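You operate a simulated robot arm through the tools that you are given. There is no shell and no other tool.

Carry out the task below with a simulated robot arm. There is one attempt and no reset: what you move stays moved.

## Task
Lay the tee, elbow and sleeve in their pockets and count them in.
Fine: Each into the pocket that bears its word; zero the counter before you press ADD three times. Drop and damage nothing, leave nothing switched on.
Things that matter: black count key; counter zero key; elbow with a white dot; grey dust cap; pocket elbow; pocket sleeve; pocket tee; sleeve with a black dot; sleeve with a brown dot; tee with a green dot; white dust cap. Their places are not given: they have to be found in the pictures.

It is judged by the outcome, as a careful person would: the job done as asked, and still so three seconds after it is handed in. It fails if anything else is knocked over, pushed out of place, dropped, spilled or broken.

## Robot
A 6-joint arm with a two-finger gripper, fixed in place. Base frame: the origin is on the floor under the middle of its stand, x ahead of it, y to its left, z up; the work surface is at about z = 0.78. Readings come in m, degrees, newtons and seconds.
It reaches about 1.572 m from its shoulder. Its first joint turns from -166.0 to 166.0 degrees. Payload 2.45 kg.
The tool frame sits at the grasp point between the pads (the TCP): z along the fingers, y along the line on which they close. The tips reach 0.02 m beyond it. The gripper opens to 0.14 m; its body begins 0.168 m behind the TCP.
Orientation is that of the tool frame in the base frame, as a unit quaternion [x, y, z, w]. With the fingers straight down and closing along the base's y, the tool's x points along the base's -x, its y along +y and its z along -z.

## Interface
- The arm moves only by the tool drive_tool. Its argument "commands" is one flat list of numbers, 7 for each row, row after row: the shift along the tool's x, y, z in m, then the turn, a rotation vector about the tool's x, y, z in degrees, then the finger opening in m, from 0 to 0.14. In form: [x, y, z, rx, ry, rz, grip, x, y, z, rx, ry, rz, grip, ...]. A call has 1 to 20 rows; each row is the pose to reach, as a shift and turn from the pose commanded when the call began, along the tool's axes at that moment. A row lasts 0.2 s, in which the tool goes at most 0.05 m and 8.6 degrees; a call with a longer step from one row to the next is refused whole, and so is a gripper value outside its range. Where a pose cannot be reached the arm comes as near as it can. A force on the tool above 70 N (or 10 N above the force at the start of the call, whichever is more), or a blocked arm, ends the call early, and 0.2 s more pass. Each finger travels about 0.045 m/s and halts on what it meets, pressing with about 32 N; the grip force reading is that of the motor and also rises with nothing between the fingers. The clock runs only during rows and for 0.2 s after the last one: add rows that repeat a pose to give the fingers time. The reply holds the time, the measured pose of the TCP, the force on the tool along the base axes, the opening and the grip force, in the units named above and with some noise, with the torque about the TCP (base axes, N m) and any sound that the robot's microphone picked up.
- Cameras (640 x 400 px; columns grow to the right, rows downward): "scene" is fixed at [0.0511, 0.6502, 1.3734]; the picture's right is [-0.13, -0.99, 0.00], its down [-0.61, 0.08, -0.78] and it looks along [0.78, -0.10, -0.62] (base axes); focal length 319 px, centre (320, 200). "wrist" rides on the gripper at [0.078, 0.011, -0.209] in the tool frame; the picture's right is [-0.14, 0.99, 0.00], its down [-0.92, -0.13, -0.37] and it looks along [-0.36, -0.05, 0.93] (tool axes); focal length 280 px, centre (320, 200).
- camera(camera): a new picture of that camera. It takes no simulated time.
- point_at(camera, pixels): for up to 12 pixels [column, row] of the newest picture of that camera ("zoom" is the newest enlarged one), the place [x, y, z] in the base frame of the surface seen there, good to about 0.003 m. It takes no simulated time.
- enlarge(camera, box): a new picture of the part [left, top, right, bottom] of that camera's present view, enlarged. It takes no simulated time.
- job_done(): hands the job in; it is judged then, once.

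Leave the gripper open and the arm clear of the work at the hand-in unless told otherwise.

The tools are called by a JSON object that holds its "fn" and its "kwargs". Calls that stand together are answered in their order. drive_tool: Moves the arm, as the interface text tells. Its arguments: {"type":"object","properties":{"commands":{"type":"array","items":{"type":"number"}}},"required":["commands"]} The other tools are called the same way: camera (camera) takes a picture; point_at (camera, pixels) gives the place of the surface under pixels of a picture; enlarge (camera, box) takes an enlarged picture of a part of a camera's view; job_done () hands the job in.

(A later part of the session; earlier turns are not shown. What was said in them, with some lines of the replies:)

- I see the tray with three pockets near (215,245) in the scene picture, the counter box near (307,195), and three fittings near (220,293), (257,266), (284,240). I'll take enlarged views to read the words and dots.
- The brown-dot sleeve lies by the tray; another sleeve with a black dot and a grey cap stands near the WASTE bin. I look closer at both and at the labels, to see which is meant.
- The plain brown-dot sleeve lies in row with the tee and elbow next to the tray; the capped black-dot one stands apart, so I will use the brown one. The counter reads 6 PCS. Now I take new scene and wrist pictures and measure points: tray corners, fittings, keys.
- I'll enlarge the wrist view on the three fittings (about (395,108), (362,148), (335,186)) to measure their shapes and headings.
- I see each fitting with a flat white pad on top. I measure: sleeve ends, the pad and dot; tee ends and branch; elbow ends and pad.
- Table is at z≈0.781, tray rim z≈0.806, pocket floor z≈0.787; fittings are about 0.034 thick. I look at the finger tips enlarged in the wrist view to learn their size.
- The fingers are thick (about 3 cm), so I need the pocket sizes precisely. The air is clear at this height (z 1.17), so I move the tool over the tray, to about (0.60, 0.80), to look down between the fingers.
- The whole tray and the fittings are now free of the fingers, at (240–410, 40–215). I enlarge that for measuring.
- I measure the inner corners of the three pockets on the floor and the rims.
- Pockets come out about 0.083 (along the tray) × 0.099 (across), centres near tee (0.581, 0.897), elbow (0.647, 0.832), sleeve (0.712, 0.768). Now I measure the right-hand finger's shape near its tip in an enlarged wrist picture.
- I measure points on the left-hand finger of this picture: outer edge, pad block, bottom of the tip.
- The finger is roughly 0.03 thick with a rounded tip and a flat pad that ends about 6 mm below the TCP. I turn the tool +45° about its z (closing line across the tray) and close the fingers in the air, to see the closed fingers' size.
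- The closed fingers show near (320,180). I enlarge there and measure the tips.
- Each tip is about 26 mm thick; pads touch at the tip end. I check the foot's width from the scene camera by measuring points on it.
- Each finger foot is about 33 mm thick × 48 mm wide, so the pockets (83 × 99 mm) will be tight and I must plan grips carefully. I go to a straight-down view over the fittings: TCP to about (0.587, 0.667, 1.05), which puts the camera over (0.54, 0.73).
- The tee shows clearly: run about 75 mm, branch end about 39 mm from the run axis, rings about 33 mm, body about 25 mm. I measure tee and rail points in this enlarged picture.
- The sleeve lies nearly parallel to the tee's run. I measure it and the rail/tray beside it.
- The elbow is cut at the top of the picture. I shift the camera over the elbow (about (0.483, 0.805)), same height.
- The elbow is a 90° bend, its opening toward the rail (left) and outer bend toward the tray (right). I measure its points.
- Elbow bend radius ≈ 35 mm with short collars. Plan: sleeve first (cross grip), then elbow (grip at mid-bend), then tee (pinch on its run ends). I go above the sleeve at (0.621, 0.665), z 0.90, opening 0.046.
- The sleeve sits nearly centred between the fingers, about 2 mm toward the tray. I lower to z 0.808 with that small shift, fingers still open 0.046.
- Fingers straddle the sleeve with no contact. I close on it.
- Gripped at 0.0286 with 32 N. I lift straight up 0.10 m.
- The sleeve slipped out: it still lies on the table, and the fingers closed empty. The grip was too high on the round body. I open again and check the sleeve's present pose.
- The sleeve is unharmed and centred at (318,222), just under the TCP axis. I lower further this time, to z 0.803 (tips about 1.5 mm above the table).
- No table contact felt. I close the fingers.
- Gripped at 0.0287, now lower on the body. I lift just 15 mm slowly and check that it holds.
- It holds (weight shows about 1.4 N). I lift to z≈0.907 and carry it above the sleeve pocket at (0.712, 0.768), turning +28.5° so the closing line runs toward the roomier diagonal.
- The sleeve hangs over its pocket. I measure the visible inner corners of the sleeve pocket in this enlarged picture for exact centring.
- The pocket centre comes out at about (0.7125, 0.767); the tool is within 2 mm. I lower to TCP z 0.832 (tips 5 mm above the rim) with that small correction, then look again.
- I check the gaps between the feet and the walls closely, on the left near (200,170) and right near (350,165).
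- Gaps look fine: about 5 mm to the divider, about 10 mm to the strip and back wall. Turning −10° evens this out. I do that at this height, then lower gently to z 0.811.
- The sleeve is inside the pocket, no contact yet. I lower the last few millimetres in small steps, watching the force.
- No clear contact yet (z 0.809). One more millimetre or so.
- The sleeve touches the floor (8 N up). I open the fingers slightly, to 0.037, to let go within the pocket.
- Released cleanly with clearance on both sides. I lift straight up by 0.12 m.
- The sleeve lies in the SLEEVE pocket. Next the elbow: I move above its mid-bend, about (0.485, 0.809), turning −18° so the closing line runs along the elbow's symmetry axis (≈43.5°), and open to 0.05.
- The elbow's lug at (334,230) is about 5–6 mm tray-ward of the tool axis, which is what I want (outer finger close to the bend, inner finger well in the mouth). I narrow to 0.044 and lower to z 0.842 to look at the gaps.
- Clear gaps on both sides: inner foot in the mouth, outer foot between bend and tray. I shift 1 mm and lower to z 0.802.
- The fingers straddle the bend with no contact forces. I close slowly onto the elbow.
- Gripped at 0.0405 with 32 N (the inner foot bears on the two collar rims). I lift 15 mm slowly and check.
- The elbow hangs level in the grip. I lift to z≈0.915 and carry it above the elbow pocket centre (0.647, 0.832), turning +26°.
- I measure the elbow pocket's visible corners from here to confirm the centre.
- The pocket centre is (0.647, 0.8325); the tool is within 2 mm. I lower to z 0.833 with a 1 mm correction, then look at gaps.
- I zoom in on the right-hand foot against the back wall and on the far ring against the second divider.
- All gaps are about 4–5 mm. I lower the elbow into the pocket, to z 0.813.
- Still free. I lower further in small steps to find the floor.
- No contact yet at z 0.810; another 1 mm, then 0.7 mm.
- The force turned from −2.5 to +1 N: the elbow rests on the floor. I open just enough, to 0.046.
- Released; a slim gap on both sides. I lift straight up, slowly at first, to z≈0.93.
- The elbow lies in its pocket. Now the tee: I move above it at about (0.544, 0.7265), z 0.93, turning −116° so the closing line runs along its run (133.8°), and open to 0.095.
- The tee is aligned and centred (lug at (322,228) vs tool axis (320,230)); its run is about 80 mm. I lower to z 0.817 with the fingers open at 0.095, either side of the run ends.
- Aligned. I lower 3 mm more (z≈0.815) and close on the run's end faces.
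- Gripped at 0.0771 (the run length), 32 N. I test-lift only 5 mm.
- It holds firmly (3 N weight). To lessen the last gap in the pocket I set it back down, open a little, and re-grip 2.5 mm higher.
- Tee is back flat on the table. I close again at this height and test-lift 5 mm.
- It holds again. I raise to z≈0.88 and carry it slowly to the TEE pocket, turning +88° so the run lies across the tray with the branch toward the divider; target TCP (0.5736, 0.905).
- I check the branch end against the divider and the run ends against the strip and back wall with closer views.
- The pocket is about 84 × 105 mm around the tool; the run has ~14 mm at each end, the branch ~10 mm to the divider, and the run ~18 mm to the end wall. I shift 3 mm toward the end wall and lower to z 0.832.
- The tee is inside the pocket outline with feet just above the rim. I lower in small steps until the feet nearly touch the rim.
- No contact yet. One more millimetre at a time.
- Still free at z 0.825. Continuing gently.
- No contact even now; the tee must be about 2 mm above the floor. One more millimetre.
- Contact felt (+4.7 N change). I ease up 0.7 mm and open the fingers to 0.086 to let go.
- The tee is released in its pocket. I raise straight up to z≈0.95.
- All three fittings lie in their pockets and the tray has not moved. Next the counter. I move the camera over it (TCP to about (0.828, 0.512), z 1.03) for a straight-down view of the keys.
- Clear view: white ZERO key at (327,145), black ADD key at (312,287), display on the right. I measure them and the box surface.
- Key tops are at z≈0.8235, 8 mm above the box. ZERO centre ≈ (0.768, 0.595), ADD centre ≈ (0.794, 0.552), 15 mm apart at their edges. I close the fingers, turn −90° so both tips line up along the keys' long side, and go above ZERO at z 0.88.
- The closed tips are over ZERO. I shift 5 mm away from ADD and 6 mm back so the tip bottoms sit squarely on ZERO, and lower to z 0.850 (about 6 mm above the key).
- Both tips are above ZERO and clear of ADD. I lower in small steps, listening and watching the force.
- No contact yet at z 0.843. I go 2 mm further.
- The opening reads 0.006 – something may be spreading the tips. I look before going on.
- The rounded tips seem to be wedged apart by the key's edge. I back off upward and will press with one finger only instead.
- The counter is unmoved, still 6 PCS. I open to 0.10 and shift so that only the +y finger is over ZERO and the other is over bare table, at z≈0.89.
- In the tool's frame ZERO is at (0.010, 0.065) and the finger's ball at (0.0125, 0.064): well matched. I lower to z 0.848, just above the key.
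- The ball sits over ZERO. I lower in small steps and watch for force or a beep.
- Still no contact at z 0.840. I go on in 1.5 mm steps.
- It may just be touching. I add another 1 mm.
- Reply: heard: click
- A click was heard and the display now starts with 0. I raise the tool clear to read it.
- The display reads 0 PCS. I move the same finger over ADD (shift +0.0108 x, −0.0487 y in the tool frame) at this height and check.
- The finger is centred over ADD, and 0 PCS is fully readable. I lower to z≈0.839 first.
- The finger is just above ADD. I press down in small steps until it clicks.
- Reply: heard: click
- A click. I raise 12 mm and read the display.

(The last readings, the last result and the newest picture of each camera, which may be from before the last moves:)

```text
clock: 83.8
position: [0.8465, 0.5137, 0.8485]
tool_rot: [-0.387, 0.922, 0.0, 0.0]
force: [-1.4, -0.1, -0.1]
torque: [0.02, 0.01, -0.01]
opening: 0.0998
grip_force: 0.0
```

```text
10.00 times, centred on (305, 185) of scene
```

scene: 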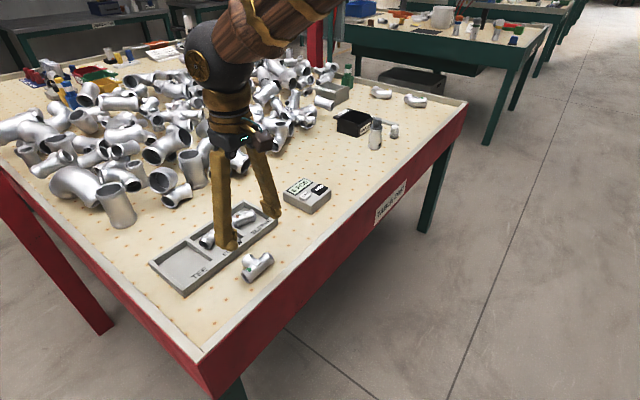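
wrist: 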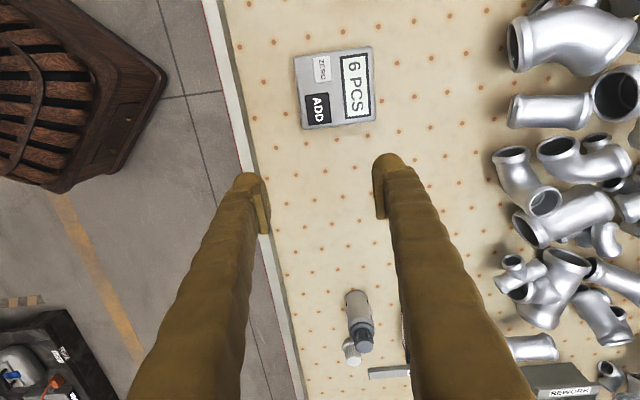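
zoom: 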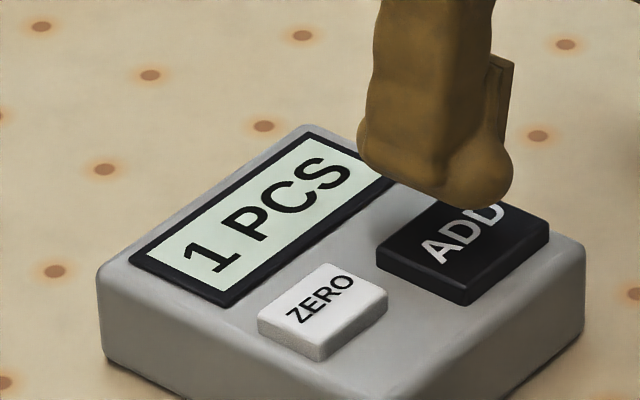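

It reads 1 PCS. Second press: down 12 mm to the same pose.

{"fn": "drive_tool", "kwargs": {"commands": [0, 0, 0.005, 0, 0, 0, 0.1, 0, 0, 0.009, 0, 0, 0, 0.1, 0, 0, 0.011, 0, 0, 0, 0.1, 0, 0, 0.012, 0, 0, 0, 0.1]}}

```text
clock: 84.8
position: [0.8477, 0.5149, 0.8359]
tool_rot: [-0.387, 0.922, 0.0, 0.0]
force: [-0.8, -0.2, 1.2]
torque: [0.06, 0.06, -0.01]
opening: 0.1001
grip_force: 0.1
heard: click
```

Click heard. I raise again and read.

{"fn": "drive_tool", "kwargs": {"commands": [0, 0, -0.003, 0, 0, 0, 0.1, 0, 0, -0.008, 0, 0, 0, 0.1, 0, 0, -0.012, 0, 0, 0, 0.1, 0, 0, -0.012, 0, 0, 0, 0.1]}}

{"fn": "enlarge", "kwargs": {"camera": "scene", "box": [280, 165, 330, 205]}}

```text
clock: 85.8
position: [0.8481, 0.5147, 0.8483]
tool_rot: [-0.387, 0.922, 0.0, -0.001]
force: [-0.5, 0.4, -0.4]
torque: [-0.01, 0.01, -0.02]
opening: 0.1001
grip_force: 0.2
```

```text
10.00 times, centred on (305, 185) of scene
```

zoom: 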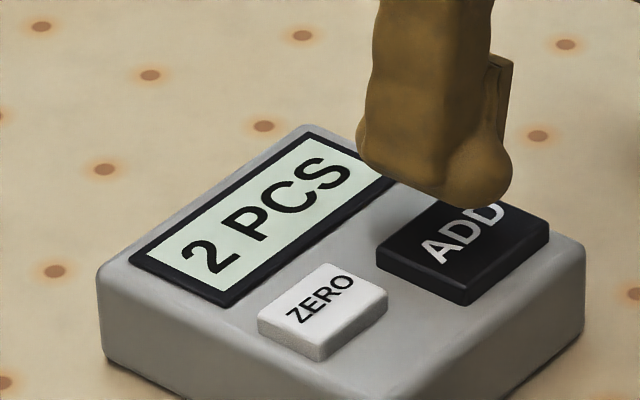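

It reads 2 PCS. Third and last press.

{"fn": "drive_tool", "kwargs": {"commands": [0, 0, 0.005, 0, 0, 0, 0.1, 0, 0, 0.009, 0, 0, 0, 0.1, 0, 0, 0.011, 0, 0, 0, 0.1, 0, 0, 0.012, 0, 0, 0, 0.1]}}

```text
clock: 86.8
position: [0.849, 0.5146, 0.8358]
tool_rot: [-0.387, 0.922, 0.0, 0.0]
force: [0.2, 0.8, 2.2]
torque: [0.06, 0.06, -0.03]
opening: 0.1002
grip_force: 0.1
heard: click
```

Click heard. I raise the tool well clear, to z≈1.05, straight up.

{"fn": "drive_tool", "kwargs": {"commands": [0, 0, -0.003, 0, 0, 0, 0.1, 0, 0, -0.01, 0, 0, 0, 0.1, 0, 0, -0.03, 0, 0, 0, 0.1, 0, 0, -0.07, 0, 0, 0, 0.1, 0, 0, -0.115, 0, 0, 0, 0.1, 0, 0, -0.16, 0, 0, 0, 0.1, 0, 0, -0.21, 0, 0, 0, 0.1, 0, 0, -0.21, 0, 0, 0, 0.1]}}

{"fn": "enlarge", "kwargs": {"camera": "scene", "box": [270, 160, 340, 215]}}

{"fn": "enlarge", "kwargs": {"camera": "scene", "box": [140, 180, 300, 310]}}

{"fn": "camera", "kwargs": {"camera": "scene"}}

{"fn": "camera", "kwargs": {"camera": "wrist"}}

```text
clock: 88.6
position: [0.8478, 0.5155, 1.0446]
tool_rot: [-0.387, 0.922, 0.0, 0.0]
force: [-0.2, 0.3, 0.4]
torque: [0.0, -0.01, -0.01]
opening: 0.1001
grip_force: 0.0
```

```text
7.27 times, centred on (305, 188) of scene
```

zoom: 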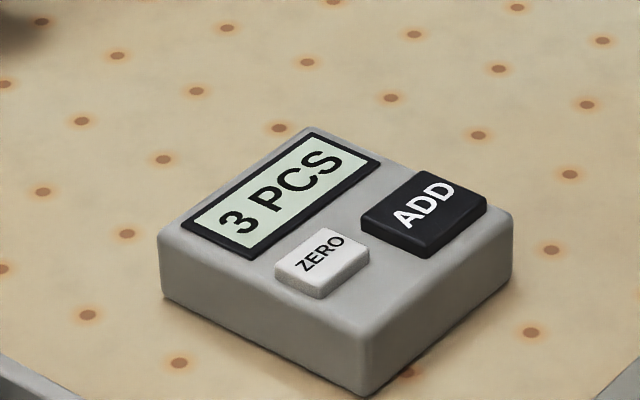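

```text
3.08 times, centred on (220, 245) of scene
```

zoom: 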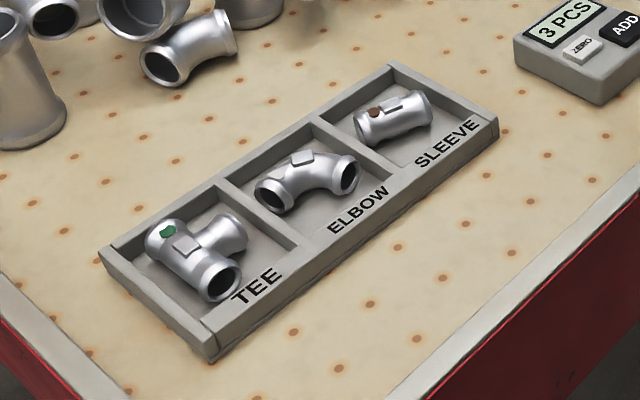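

```text
taken
```

scene: 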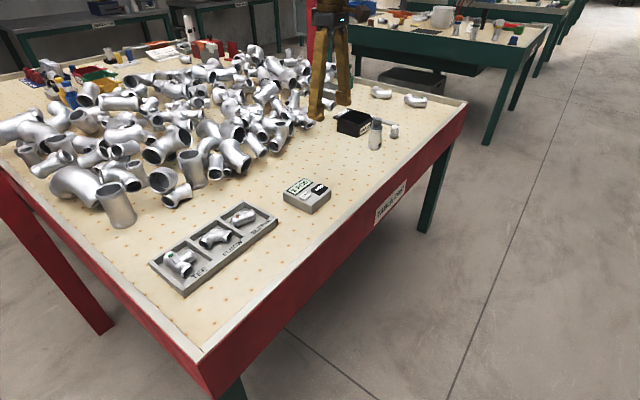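

```text
taken
```

wrist: 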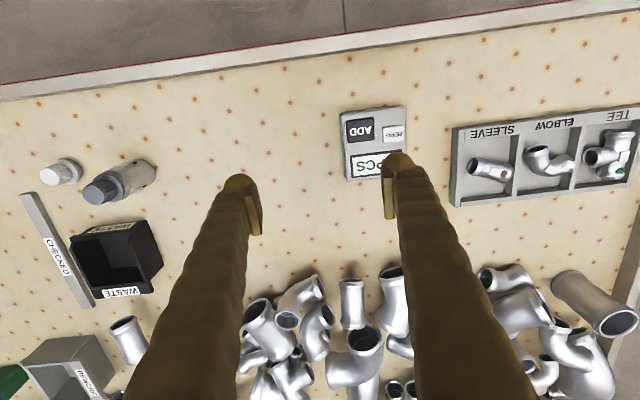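

The display reads 3 PCS, all three fittings are in their pockets, and the surroundings look unchanged. I check closely that the tee lies flat on the floor of its pocket and nothing else moved.

{"fn": "enlarge", "kwargs": {"camera": "scene", "box": [145, 230, 235, 300]}}

{"fn": "enlarge", "kwargs": {"camera": "wrist", "box": [440, 90, 640, 220]}}

{"fn": "enlarge", "kwargs": {"camera": "scene", "box": [320, 60, 480, 160]}}

```text
5.71 times, centred on (190, 265) of scene
```

zoom: 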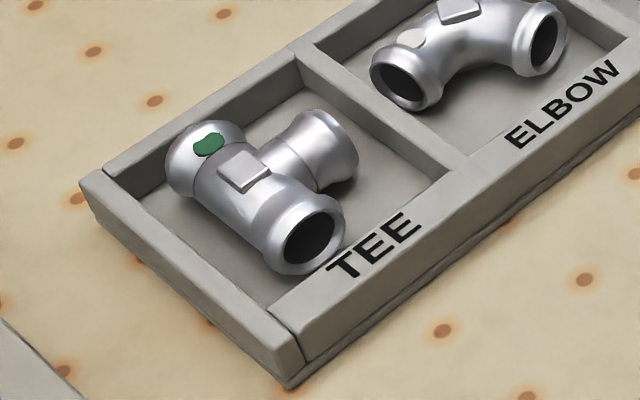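

```text
3.08 times, centred on (540, 155) of wrist
```

zoom: 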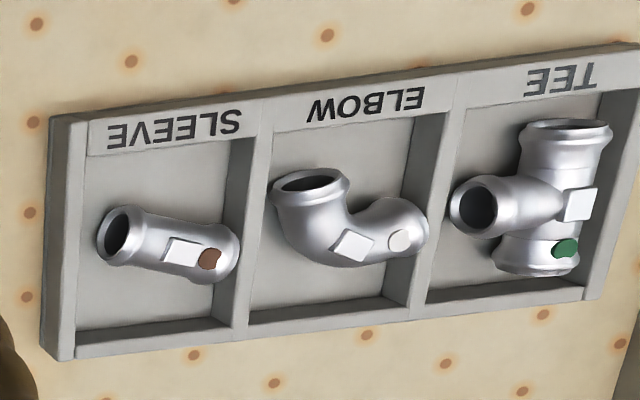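

```text
4.00 times, centred on (400, 110) of scene
```

zoom: 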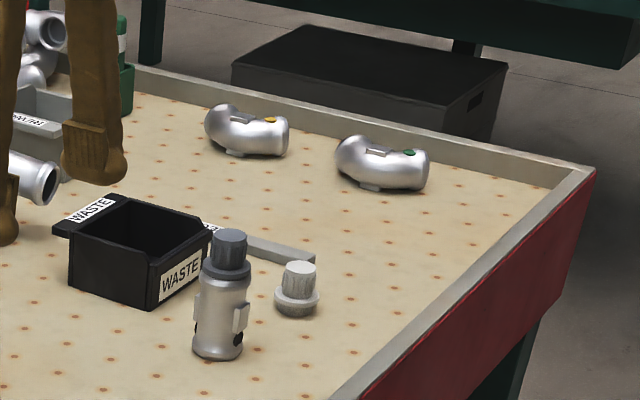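

I verify the tee's height at both run ends and the branch by measuring surface points in the wrist view.

{"fn": "enlarge", "kwargs": {"camera": "wrist", "box": [560, 100, 640, 200]}}

```text
4.00 times, centred on (600, 150) of wrist
```

zoom: 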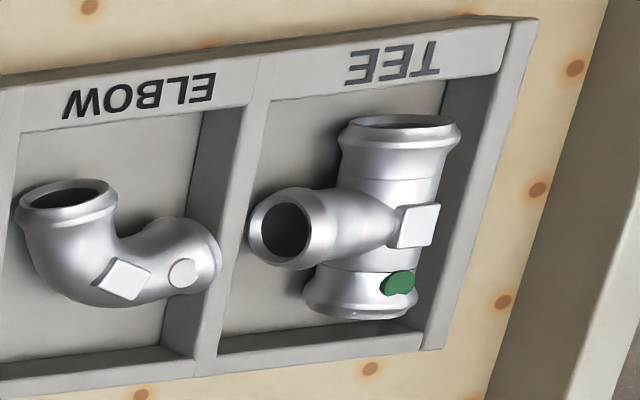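

{"fn": "point_at", "kwargs": {"camera": "zoom", "pixels": [[430, 138], [400, 135], [395, 300], [370, 300], [418, 225], [320, 200], [300, 195], [280, 130], [240, 300], [470, 60], [125, 280], [60, 205]]}}

```text
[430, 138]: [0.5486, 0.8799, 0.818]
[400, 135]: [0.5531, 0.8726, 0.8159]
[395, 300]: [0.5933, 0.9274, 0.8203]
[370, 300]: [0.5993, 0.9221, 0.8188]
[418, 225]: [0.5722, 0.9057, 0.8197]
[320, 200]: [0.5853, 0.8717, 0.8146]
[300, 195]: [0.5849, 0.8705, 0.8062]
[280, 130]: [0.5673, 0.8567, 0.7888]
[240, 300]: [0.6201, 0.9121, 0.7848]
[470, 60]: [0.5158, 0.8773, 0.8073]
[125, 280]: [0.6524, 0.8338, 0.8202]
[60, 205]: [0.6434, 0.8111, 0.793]
```

The tee's run ends (0.818, 0.820), lug (0.820) all fit a flat lie on the pocket floor. I raise the arm a bit more and open the gripper fully before handing in.

{"fn": "drive_tool", "kwargs": {"commands": [0, 0, -0.03, 0, 0, 0, 0.11, 0, 0, -0.06, 0, 0, 0, 0.12, 0, 0, -0.09, 0, 0, 0, 0.13, 0, 0, -0.12, 0, 0, 0, 0.14, 0, 0, -0.12, 0, 0, 0, 0.14, 0, 0, -0.12, 0, 0, 0, 0.14]}}

{"fn": "camera", "kwargs": {"camera": "scene"}}

{"fn": "enlarge", "kwargs": {"camera": "scene", "box": [140, 160, 340, 300]}}

```text
clock: 90.0
position: [0.8465, 0.5139, 1.1662]
tool_rot: [-0.387, 0.922, 0.0, 0.001]
force: [-0.2, 0.2, 0.2]
torque: [-0.02, 0.04, 0.01]
opening: 0.1399
grip_force: 0.0
```

```text
taken
```

scene: 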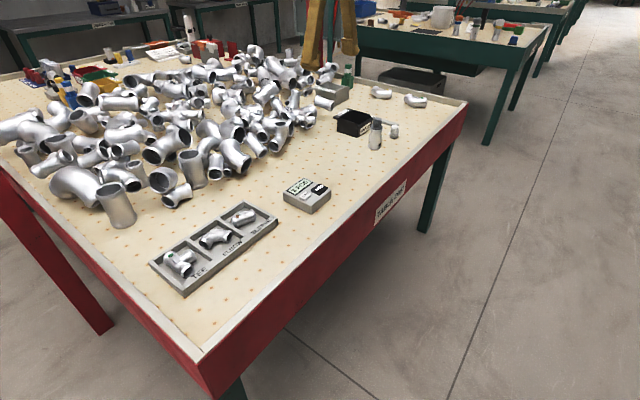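

```text
2.86 times, centred on (240, 230) of scene
```

zoom: 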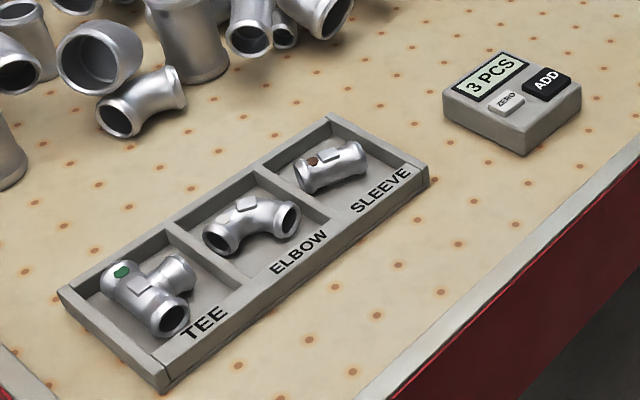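

The tee, elbow and sleeve each lie in the pocket with their word. The counter was zeroed and now reads 3 PCS, the gripper is open and the arm is well clear. I hand the job in.

{"fn": "job_done", "kwargs": {}}

```text
The job is handed in.
```

The tee, elbow and sleeve are each lying in the pocket with their word. The counter was zeroed and ADD pressed three times, so it reads 3 PCS. The job is handed in with the gripper open and the arm clear. No verdict came back with the hand-in.

- **Which sleeve:** two sleeves were in view. I used the brown-dot one, which lay in line with the tee and elbow beside the tray. I left the black-dot one with the grey dust cap standing near the waste bin.
- **Sleeve grip:** my first grip on the sleeve slipped when I lifted. The sleeve was still lying on the table afterwards, looking undamaged. I gripped it lower and it held.
- **Tee:** I picked it up once, set it straight back down, and gripped it slightly higher before carrying it over. Its measured heights fit it lying flat on the pocket floor.
- **Counter:** my first try at ZERO, with both fingertips closed, spread the fingers and did not register. I backed off and pressed with one finger, which clicked and showed 0 PCS. Each ADD press then clicked once.

In the final pictures the tray, the counter and the other parts on the table look unmoved.
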